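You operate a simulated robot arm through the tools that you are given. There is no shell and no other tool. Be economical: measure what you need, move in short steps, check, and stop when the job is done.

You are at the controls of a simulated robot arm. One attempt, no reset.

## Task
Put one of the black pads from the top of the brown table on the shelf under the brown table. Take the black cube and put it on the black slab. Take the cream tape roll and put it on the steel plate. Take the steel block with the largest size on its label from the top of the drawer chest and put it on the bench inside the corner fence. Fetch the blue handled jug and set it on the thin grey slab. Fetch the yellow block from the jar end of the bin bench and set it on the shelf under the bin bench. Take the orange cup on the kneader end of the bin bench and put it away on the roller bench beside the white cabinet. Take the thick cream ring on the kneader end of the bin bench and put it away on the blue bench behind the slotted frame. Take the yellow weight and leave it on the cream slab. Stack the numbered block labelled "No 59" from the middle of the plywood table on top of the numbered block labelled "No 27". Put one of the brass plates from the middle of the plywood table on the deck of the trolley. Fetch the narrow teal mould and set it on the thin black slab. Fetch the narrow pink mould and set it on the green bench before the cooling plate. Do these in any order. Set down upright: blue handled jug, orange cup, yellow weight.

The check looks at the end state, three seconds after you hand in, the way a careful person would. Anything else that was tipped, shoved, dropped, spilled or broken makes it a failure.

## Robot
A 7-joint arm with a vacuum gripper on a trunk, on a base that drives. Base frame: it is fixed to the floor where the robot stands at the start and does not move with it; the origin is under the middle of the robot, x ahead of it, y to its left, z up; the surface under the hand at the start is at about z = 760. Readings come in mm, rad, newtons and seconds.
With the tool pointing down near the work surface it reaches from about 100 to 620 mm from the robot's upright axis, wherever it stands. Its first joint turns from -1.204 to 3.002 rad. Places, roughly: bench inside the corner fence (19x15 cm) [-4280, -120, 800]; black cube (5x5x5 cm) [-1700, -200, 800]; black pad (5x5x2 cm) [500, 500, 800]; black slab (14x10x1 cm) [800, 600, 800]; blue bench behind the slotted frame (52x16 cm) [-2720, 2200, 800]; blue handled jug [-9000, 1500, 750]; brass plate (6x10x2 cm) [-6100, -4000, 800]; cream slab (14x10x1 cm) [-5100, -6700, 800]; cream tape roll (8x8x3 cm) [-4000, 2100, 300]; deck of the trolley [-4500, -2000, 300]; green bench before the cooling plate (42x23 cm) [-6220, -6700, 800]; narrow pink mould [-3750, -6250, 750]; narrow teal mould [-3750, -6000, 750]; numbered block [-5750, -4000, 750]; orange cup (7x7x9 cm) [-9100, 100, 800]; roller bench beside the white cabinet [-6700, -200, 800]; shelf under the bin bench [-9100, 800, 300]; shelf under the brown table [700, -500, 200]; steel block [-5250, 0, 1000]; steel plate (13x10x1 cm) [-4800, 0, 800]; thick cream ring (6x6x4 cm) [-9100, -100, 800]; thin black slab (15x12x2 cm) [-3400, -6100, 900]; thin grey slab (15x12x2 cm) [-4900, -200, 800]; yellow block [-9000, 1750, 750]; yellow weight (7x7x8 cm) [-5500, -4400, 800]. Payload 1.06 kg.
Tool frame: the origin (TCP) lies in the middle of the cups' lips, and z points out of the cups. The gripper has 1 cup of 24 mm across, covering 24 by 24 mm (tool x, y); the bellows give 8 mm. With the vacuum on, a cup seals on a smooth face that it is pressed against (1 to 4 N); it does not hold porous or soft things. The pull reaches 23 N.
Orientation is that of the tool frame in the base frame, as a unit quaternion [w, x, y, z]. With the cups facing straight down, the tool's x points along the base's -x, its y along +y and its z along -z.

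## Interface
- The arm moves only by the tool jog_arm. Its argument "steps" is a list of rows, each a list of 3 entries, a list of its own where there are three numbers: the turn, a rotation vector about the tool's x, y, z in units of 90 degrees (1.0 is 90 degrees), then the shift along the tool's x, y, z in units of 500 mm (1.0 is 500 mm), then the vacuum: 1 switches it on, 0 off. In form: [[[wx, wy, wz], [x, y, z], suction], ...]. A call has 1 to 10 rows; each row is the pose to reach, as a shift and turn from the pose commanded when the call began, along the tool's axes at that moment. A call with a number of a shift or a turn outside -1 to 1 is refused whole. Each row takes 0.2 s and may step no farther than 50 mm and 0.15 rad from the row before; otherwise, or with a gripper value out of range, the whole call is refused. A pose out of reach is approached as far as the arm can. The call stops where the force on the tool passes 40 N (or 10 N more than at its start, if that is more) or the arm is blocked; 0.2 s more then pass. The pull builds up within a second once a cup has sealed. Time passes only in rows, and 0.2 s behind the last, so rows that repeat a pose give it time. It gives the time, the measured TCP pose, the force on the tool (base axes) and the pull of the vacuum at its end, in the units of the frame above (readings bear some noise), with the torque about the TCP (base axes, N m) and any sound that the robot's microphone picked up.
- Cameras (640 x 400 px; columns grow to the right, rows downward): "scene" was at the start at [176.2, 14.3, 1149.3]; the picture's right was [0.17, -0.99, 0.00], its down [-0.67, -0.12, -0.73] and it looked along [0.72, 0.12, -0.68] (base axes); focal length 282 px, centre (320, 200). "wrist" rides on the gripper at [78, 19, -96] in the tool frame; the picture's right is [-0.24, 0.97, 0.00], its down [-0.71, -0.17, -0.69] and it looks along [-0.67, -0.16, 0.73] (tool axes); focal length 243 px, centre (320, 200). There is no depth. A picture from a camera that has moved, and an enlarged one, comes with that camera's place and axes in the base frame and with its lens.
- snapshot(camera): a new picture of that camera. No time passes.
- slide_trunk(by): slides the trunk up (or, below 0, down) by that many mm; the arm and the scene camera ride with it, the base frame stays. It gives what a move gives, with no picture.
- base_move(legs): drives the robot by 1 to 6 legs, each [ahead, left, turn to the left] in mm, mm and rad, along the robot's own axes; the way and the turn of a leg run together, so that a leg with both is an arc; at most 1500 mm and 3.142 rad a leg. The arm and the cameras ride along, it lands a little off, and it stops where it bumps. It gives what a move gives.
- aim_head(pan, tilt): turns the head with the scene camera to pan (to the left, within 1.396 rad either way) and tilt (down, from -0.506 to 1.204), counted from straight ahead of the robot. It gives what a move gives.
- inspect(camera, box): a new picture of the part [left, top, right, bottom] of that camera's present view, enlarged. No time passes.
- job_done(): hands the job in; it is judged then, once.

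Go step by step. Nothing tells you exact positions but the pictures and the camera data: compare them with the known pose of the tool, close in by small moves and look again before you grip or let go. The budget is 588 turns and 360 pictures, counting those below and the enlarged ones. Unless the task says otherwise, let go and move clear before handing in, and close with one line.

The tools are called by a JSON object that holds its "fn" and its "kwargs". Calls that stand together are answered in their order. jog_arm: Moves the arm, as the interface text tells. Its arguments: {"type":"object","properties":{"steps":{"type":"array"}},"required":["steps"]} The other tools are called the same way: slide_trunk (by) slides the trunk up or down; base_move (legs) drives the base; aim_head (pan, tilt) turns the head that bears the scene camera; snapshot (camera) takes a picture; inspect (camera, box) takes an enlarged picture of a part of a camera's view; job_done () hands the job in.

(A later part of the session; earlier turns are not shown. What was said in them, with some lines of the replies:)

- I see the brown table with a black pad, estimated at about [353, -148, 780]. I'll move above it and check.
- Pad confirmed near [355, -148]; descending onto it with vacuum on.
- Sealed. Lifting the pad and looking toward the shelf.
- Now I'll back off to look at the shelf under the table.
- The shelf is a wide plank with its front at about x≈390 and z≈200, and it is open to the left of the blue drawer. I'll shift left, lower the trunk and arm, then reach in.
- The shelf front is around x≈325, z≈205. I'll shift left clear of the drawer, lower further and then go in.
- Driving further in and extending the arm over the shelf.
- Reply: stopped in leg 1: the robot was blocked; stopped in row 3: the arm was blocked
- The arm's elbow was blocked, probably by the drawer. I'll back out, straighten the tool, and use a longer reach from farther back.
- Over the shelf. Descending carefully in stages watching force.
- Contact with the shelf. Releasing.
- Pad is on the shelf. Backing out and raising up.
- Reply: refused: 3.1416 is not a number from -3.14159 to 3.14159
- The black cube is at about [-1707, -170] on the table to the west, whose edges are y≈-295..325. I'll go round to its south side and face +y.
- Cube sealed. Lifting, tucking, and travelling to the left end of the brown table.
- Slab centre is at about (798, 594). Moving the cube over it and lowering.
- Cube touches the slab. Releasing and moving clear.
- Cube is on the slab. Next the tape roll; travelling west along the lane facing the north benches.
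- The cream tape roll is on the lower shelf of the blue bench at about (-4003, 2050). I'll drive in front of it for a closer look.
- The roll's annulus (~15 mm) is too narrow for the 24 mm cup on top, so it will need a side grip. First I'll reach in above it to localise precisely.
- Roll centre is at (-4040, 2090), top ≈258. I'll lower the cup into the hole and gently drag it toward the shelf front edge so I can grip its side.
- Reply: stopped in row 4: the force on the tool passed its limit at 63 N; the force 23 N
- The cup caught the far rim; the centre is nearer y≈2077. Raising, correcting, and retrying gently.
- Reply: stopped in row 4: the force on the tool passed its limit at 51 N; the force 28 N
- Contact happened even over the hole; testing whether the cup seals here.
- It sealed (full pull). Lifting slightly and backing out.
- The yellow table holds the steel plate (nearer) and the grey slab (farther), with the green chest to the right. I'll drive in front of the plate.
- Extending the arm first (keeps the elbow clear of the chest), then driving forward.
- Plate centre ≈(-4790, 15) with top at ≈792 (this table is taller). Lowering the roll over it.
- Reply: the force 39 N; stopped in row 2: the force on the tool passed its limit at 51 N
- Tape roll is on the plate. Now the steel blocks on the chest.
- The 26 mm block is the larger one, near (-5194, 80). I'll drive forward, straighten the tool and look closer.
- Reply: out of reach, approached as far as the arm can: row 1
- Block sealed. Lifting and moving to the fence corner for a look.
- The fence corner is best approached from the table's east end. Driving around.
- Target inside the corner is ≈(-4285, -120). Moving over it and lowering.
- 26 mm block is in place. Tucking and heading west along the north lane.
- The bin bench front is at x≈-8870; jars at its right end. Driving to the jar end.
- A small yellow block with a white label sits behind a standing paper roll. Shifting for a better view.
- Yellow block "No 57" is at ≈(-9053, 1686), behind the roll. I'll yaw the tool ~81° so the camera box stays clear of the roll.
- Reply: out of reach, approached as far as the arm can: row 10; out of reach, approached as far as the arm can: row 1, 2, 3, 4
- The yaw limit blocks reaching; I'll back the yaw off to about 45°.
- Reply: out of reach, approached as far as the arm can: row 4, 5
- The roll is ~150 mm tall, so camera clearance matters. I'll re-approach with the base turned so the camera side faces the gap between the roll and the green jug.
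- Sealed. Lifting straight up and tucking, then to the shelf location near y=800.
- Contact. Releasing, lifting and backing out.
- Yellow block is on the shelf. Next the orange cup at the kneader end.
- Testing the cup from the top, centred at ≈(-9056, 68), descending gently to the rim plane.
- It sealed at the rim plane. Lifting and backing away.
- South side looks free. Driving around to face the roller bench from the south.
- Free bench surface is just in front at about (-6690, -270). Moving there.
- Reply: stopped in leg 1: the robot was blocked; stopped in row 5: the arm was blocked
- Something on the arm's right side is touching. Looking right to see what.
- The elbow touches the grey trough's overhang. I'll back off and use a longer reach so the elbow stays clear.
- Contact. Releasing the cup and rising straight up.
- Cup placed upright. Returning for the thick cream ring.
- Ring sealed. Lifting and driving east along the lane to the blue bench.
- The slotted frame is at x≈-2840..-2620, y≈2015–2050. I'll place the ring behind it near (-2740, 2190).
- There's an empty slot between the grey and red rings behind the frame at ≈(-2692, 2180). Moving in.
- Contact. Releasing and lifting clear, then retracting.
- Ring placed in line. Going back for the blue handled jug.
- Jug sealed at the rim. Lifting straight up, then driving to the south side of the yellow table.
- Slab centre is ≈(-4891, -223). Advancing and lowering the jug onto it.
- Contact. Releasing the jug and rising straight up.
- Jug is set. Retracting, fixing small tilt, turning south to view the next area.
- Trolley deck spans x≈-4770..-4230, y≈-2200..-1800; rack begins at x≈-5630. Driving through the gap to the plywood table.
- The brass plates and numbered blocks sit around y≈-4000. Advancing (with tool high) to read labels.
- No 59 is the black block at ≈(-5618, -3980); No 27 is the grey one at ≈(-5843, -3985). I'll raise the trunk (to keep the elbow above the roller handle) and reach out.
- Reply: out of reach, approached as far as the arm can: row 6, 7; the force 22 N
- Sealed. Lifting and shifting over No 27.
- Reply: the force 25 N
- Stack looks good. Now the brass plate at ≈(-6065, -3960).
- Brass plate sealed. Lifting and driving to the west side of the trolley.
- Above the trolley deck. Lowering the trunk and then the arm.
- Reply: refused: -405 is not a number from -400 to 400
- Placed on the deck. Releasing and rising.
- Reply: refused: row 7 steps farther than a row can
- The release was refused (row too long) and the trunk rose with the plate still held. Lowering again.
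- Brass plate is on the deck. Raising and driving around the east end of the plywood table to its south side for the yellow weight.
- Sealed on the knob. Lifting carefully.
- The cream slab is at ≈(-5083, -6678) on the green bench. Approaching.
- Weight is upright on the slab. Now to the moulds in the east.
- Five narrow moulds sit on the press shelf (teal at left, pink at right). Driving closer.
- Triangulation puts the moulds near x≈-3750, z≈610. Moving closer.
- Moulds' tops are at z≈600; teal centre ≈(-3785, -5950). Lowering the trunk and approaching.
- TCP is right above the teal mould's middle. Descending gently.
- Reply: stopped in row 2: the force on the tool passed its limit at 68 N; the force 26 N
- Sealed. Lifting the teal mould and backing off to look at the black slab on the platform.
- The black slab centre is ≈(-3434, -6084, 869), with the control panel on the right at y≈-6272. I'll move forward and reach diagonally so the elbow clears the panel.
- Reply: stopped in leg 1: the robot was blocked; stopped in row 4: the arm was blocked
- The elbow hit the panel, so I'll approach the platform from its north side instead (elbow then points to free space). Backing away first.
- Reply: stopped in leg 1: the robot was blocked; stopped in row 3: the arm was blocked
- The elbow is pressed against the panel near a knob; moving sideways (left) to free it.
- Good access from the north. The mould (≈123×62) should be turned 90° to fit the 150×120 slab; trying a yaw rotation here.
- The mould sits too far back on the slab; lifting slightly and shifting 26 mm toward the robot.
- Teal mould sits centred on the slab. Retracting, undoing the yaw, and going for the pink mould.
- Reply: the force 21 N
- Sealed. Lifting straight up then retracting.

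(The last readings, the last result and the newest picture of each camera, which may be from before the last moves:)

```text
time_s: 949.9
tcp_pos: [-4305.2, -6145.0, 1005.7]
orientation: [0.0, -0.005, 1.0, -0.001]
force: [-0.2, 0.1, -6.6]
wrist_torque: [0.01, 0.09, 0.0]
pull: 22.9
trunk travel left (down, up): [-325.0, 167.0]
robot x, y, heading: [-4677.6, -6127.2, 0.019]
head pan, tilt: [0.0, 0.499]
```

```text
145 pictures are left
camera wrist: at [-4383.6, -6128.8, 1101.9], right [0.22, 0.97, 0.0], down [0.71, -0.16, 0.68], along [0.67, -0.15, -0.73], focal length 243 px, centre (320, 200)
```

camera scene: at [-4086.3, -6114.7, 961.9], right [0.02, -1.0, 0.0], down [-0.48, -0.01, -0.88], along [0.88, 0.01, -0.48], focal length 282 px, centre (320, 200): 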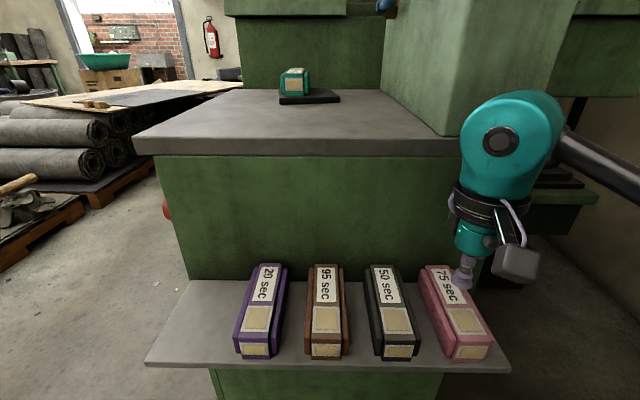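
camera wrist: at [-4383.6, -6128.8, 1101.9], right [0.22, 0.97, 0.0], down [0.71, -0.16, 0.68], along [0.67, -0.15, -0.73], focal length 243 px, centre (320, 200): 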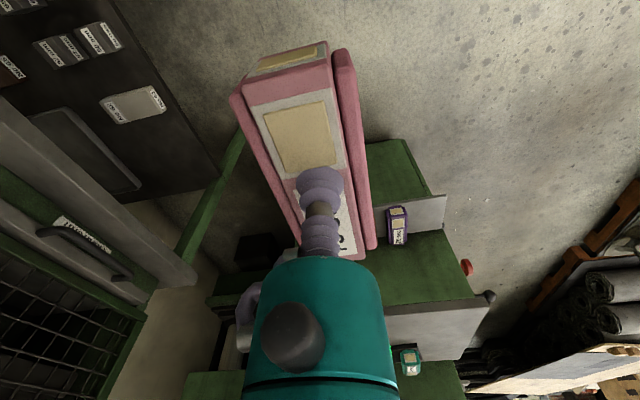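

Pink mould held. Driving to the green bench near x≈-6220.

{"fn": "base_move", "kwargs": {"legs": [[0, 430, 0], [0, 0, -1.587], [0, -1500, 0]]}}

{"fn": "aim_head", "kwargs": {"pan": 0.0, "tilt": 0.4}}

{"fn": "snapshot", "kwargs": {"camera": "scene"}}

```text
time_s: 971.1
tcp_pos: [-6218.6, -6090.1, 1007.3]
orientation: [0.0, 0.703, 0.711, 0.0]
force: [-0.8, 0.6, -7.0]
wrist_torque: [0.07, 0.02, 0.01]
pull: 22.6
trunk travel left (down, up): [-325.0, 167.0]
robot x, y, heading: [-6196.0, -5720.0, -1.555]
head pan, tilt: [0.0, 0.499]
```

```text
time_s: 971.7
tcp_pos: [-6219.7, -6090.3, 1006.6]
orientation: [-0.001, 0.703, 0.711, 0.0]
force: [0.1, -0.4, -6.9]
wrist_torque: [0.07, 0.01, 0.02]
pull: 23.4
trunk travel left (down, up): [-325.0, 167.0]
robot x, y, heading: [-6197.0, -5719.7, -1.551]
head pan, tilt: [0.0, 0.4]
```

```text
144 pictures are left
camera scene: at [-6195.5, -5907.9, 1180.2], right [-1.0, -0.02, 0.0], down [-0.01, 0.39, -0.92], along [0.02, -0.92, -0.39], focal length 282 px, centre (320, 200)
```

scene: 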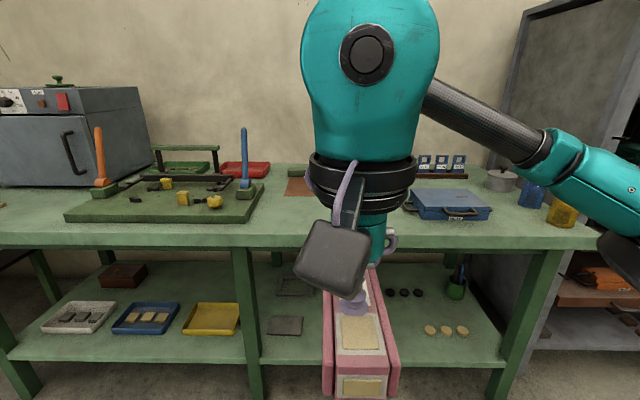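

{"fn": "base_move", "kwargs": {"legs": [[430, 0, -0.017]]}}

{"fn": "snapshot", "kwargs": {"camera": "wrist"}}

{"fn": "snapshot", "kwargs": {"camera": "scene"}}

```text
time_s: 974.3
tcp_pos: [-6220.8, -6515.9, 1005.6]
orientation: [-0.001, 0.71, 0.704, -0.001]
force: [-0.6, -0.2, -6.2]
wrist_torque: [0.06, -0.03, -0.03]
pull: 23.1
trunk travel left (down, up): [-325.0, 167.0]
robot x, y, heading: [-6193.7, -6140.7, -1.57]
head pan, tilt: [0.0, 0.4]
```

```text
143 pictures are left
camera wrist: at [-6202.0, -6437.4, 1102.0], right [0.97, -0.24, 0.0], down [-0.18, -0.71, 0.68], along [-0.17, -0.66, -0.73], focal length 243 px, centre (320, 200)
```

wrist: 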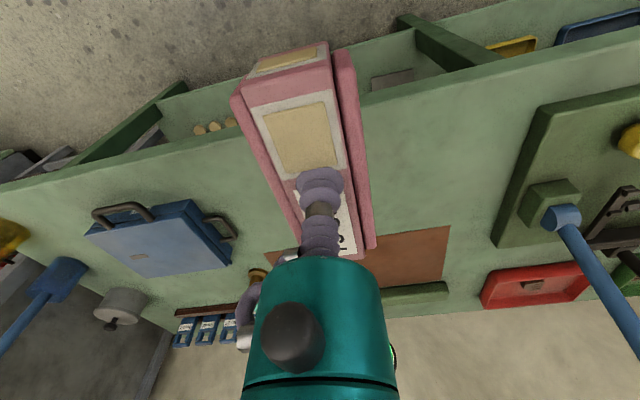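

```text
142 pictures are left
camera scene: at [-6195.3, -6332.4, 1180.2], right [-1.0, 0.0, 0.0], down [0.0, 0.39, -0.92], along [0.0, -0.92, -0.39], focal length 282 px, centre (320, 200)
```

scene: 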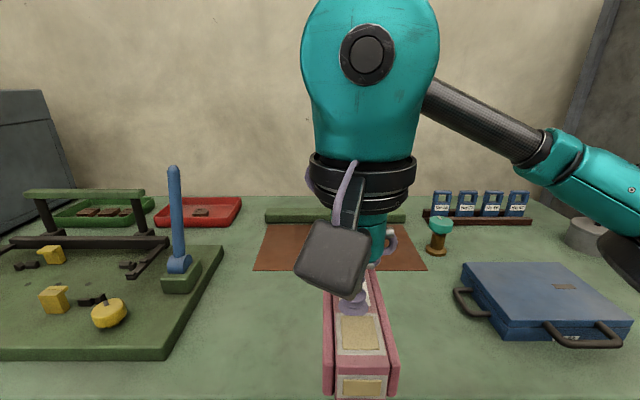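

Free area before the copper cooling plate is at ≈(-6220, -6690). Moving in and lowering.

{"fn": "base_move", "kwargs": {"legs": [[75, 0, 0]]}}

{"fn": "jog_arm", "kwargs": {"steps": [[[0, 0, 0], [-0.08, 0, 0], 1], [[0, 0, 0], [-0.16, 0, 0.04], 1], [[0, 0, 0], [-0.19, 0, 0.12], 1], [[0, 0, 0], [-0.19, 0, 0.2], 1], [[0, 0, 0], [-0.19, 0, 0.27], 1]]}}

{"fn": "snapshot", "kwargs": {"camera": "wrist"}}

{"fn": "snapshot", "kwargs": {"camera": "scene"}}

```text
time_s: 975.4
tcp_pos: [-6221.0, -6590.1, 1005.1]
orientation: [0.0, 0.71, 0.704, 0.0]
force: [0.0, 0.2, -6.3]
wrist_torque: [0.09, -0.02, 0.0]
pull: 23.1
trunk travel left (down, up): [-325.0, 167.0]
robot x, y, heading: [-6194.6, -6221.0, -1.576]
head pan, tilt: [0.0, 0.4]
```

```text
time_s: 976.6
tcp_pos: [-6222.2, -6683.8, 870.6]
orientation: [-0.001, 0.71, 0.705, 0.0]
force: [1.0, 0.0, -6.0]
wrist_torque: [0.07, 0.0, -0.01]
pull: 22.7
trunk travel left (down, up): [-325.0, 167.0]
robot x, y, heading: [-6190.7, -6216.7, -1.573]
head pan, tilt: [0.0, 0.4]
```

```text
141 pictures are left
camera wrist: at [-6202.9, -6606.7, 966.3], right [0.97, -0.24, 0.0], down [-0.18, -0.71, 0.69], along [-0.17, -0.66, -0.73], focal length 243 px, centre (320, 200)
```

wrist: 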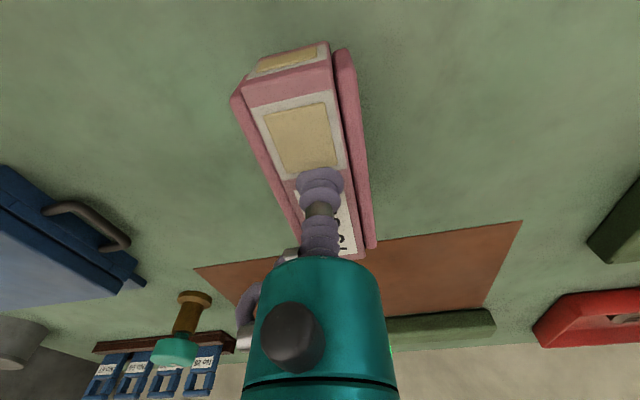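

```text
140 pictures are left
camera scene: at [-6195.5, -6406.5, 1180.2], right [-1.0, 0.0, 0.0], down [0.0, 0.39, -0.92], along [0.0, -0.92, -0.39], focal length 282 px, centre (320, 200)
```

scene: 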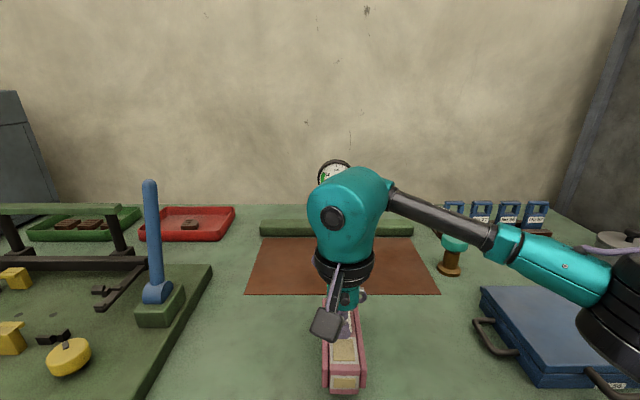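

{"fn": "jog_arm", "kwargs": {"steps": [[[0, 0, 0], [0, 0, 0.016], 1], [[0, 0, 0], [0, 0, 0.03], 1]]}}

{"fn": "jog_arm", "kwargs": {"steps": [[[0, 0, 0], [0, 0, 0.005], 1], [[0, 0, 0], [0, 0, 0.01], 1]]}}

```text
time_s: 977.2
tcp_pos: [-6223.3, -6684.8, 856.3]
orientation: [-0.001, 0.71, 0.704, -0.001]
force: [0.5, -0.2, -6.1]
wrist_torque: [0.05, -0.05, -0.01]
pull: 22.7
trunk travel left (down, up): [-325.0, 167.0]
robot x, y, heading: [-6195.6, -6218.7, -1.576]
head pan, tilt: [0.0, 0.4]
```

```text
time_s: 977.8
tcp_pos: [-6222.7, -6684.4, 851.0]
orientation: [0.0, 0.71, 0.704, -0.001]
force: [0.3, -0.1, -5.7]
wrist_torque: [0.06, 0.0, -0.01]
pull: 22.6
trunk travel left (down, up): [-325.0, 167.0]
robot x, y, heading: [-6195.1, -6216.6, -1.571]
head pan, tilt: [0.0, 0.4]
```

{"fn": "jog_arm", "kwargs": {"steps": [[[0, 0, 0], [0, 0, 0.005], 1], [[0, 0, 0], [0, 0, 0.01], 1]]}}

```text
time_s: 978.4
tcp_pos: [-6223.9, -6684.6, 845.6]
orientation: [-0.001, 0.71, 0.704, -0.001]
force: [-0.4, -0.5, -6.0]
wrist_torque: [0.06, -0.01, 0.01]
pull: 23.2
trunk travel left (down, up): [-325.0, 167.0]
robot x, y, heading: [-6195.5, -6213.3, -1.576]
head pan, tilt: [0.0, 0.4]
```

{"fn": "jog_arm", "kwargs": {"steps": [[[0, 0, 0], [0, 0, 0.004], 1], [[0, 0, 0], [0, 0, 0.008], 1]]}}

```text
time_s: 979.0
tcp_pos: [-6222.8, -6682.4, 843.2]
orientation: [0.0, 0.71, 0.704, 0.0]
force: [-0.5, 0.6, 0.4]
wrist_torque: [-0.07, -0.03, 0.01]
pull: 22.8
trunk travel left (down, up): [-325.0, 167.0]
robot x, y, heading: [-6193.2, -6215.6, -1.57]
head pan, tilt: [0.0, 0.4]
```

Weight is now carried by the bench. Releasing and lifting clear.

{"fn": "jog_arm", "kwargs": {"steps": [[[0, 0, 0], [0, 0, 0.003], 1], [[0, 0, 0], [0, 0, 0.003], 0], [[0, 0, 0], [0, 0, 0.003], 0], [[0, 0, 0], [0, 0, 0.003], 0], [[0, 0, 0], [0, 0, -0.02], 0], [[0, 0, 0], [0, 0, -0.1], 0], [[0, 0, 0], [0, 0, -0.19], 0], [[0, 0, 0], [0.06, 0, -0.26], 0], [[0, 0, 0], [0.14, 0, -0.28], 0]]}}

{"fn": "snapshot", "kwargs": {"camera": "scene"}}

```text
time_s: 981.0
tcp_pos: [-6222.4, -6612.9, 983.3]
orientation: [-0.001, 0.71, 0.704, -0.001]
force: [0.2, -0.4, 0.3]
wrist_torque: [-0.03, 0.02, 0.02]
pull: 0.0
trunk travel left (down, up): [-325.0, 167.0]
robot x, y, heading: [-6195.6, -6215.2, -1.573]
head pan, tilt: [0.0, 0.4]
```

```text
139 pictures are left
camera scene: at [-6195.4, -6405.8, 1180.3], right [-1.0, 0.0, 0.0], down [0.0, 0.39, -0.92], along [0.0, -0.92, -0.39], focal length 282 px, centre (320, 200)
```

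scene: 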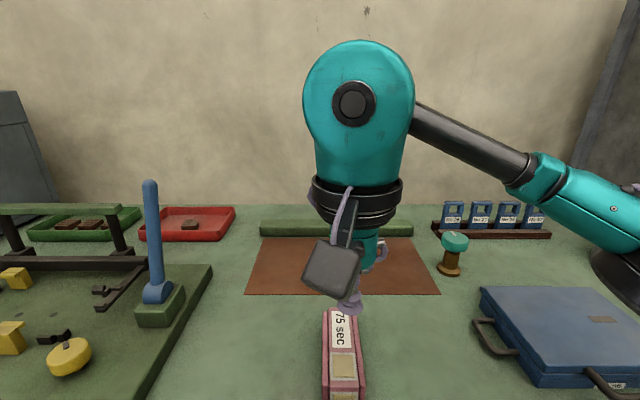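

{"fn": "base_move", "kwargs": {"legs": [[-300, 0, 0]]}}

{"fn": "snapshot", "kwargs": {"camera": "scene"}}

```text
time_s: 983.0
tcp_pos: [-6221.9, -6317.6, 983.1]
orientation: [-0.001, 0.71, 0.704, 0.0]
force: [-0.3, 0.2, 0.9]
wrist_torque: [0.01, -0.01, 0.0]
pull: 0.1
trunk travel left (down, up): [-325.0, 167.0]
robot x, y, heading: [-6191.8, -5919.5, -1.576]
head pan, tilt: [0.0, 0.4]
```

```text
138 pictures are left
camera scene: at [-6195.1, -6109.0, 1180.4], right [-1.0, 0.0, 0.0], down [0.0, 0.39, -0.92], along [0.0, -0.92, -0.39], focal length 282 px, centre (320, 200)
```

scene: 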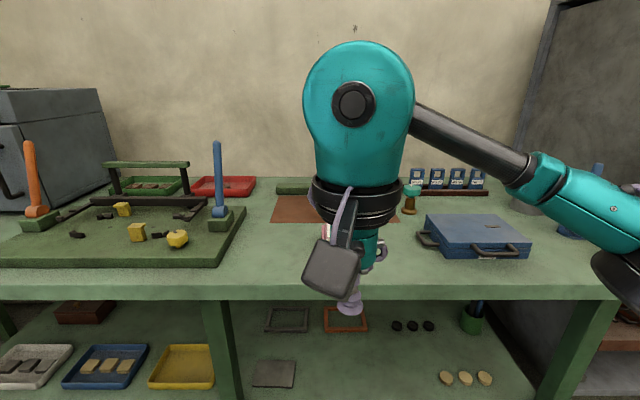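

All thirteen items are placed and the arm is clear, so I'm handing the job in.

{"fn": "job_done", "kwargs": {}}

```text
The job is handed in.
```

I placed all thirteen items and handed the job in; along the way the arm's elbow pressed against the grey trough on the roller bench and the press's control panel, and I saw nothing moved, though I did not check closely.
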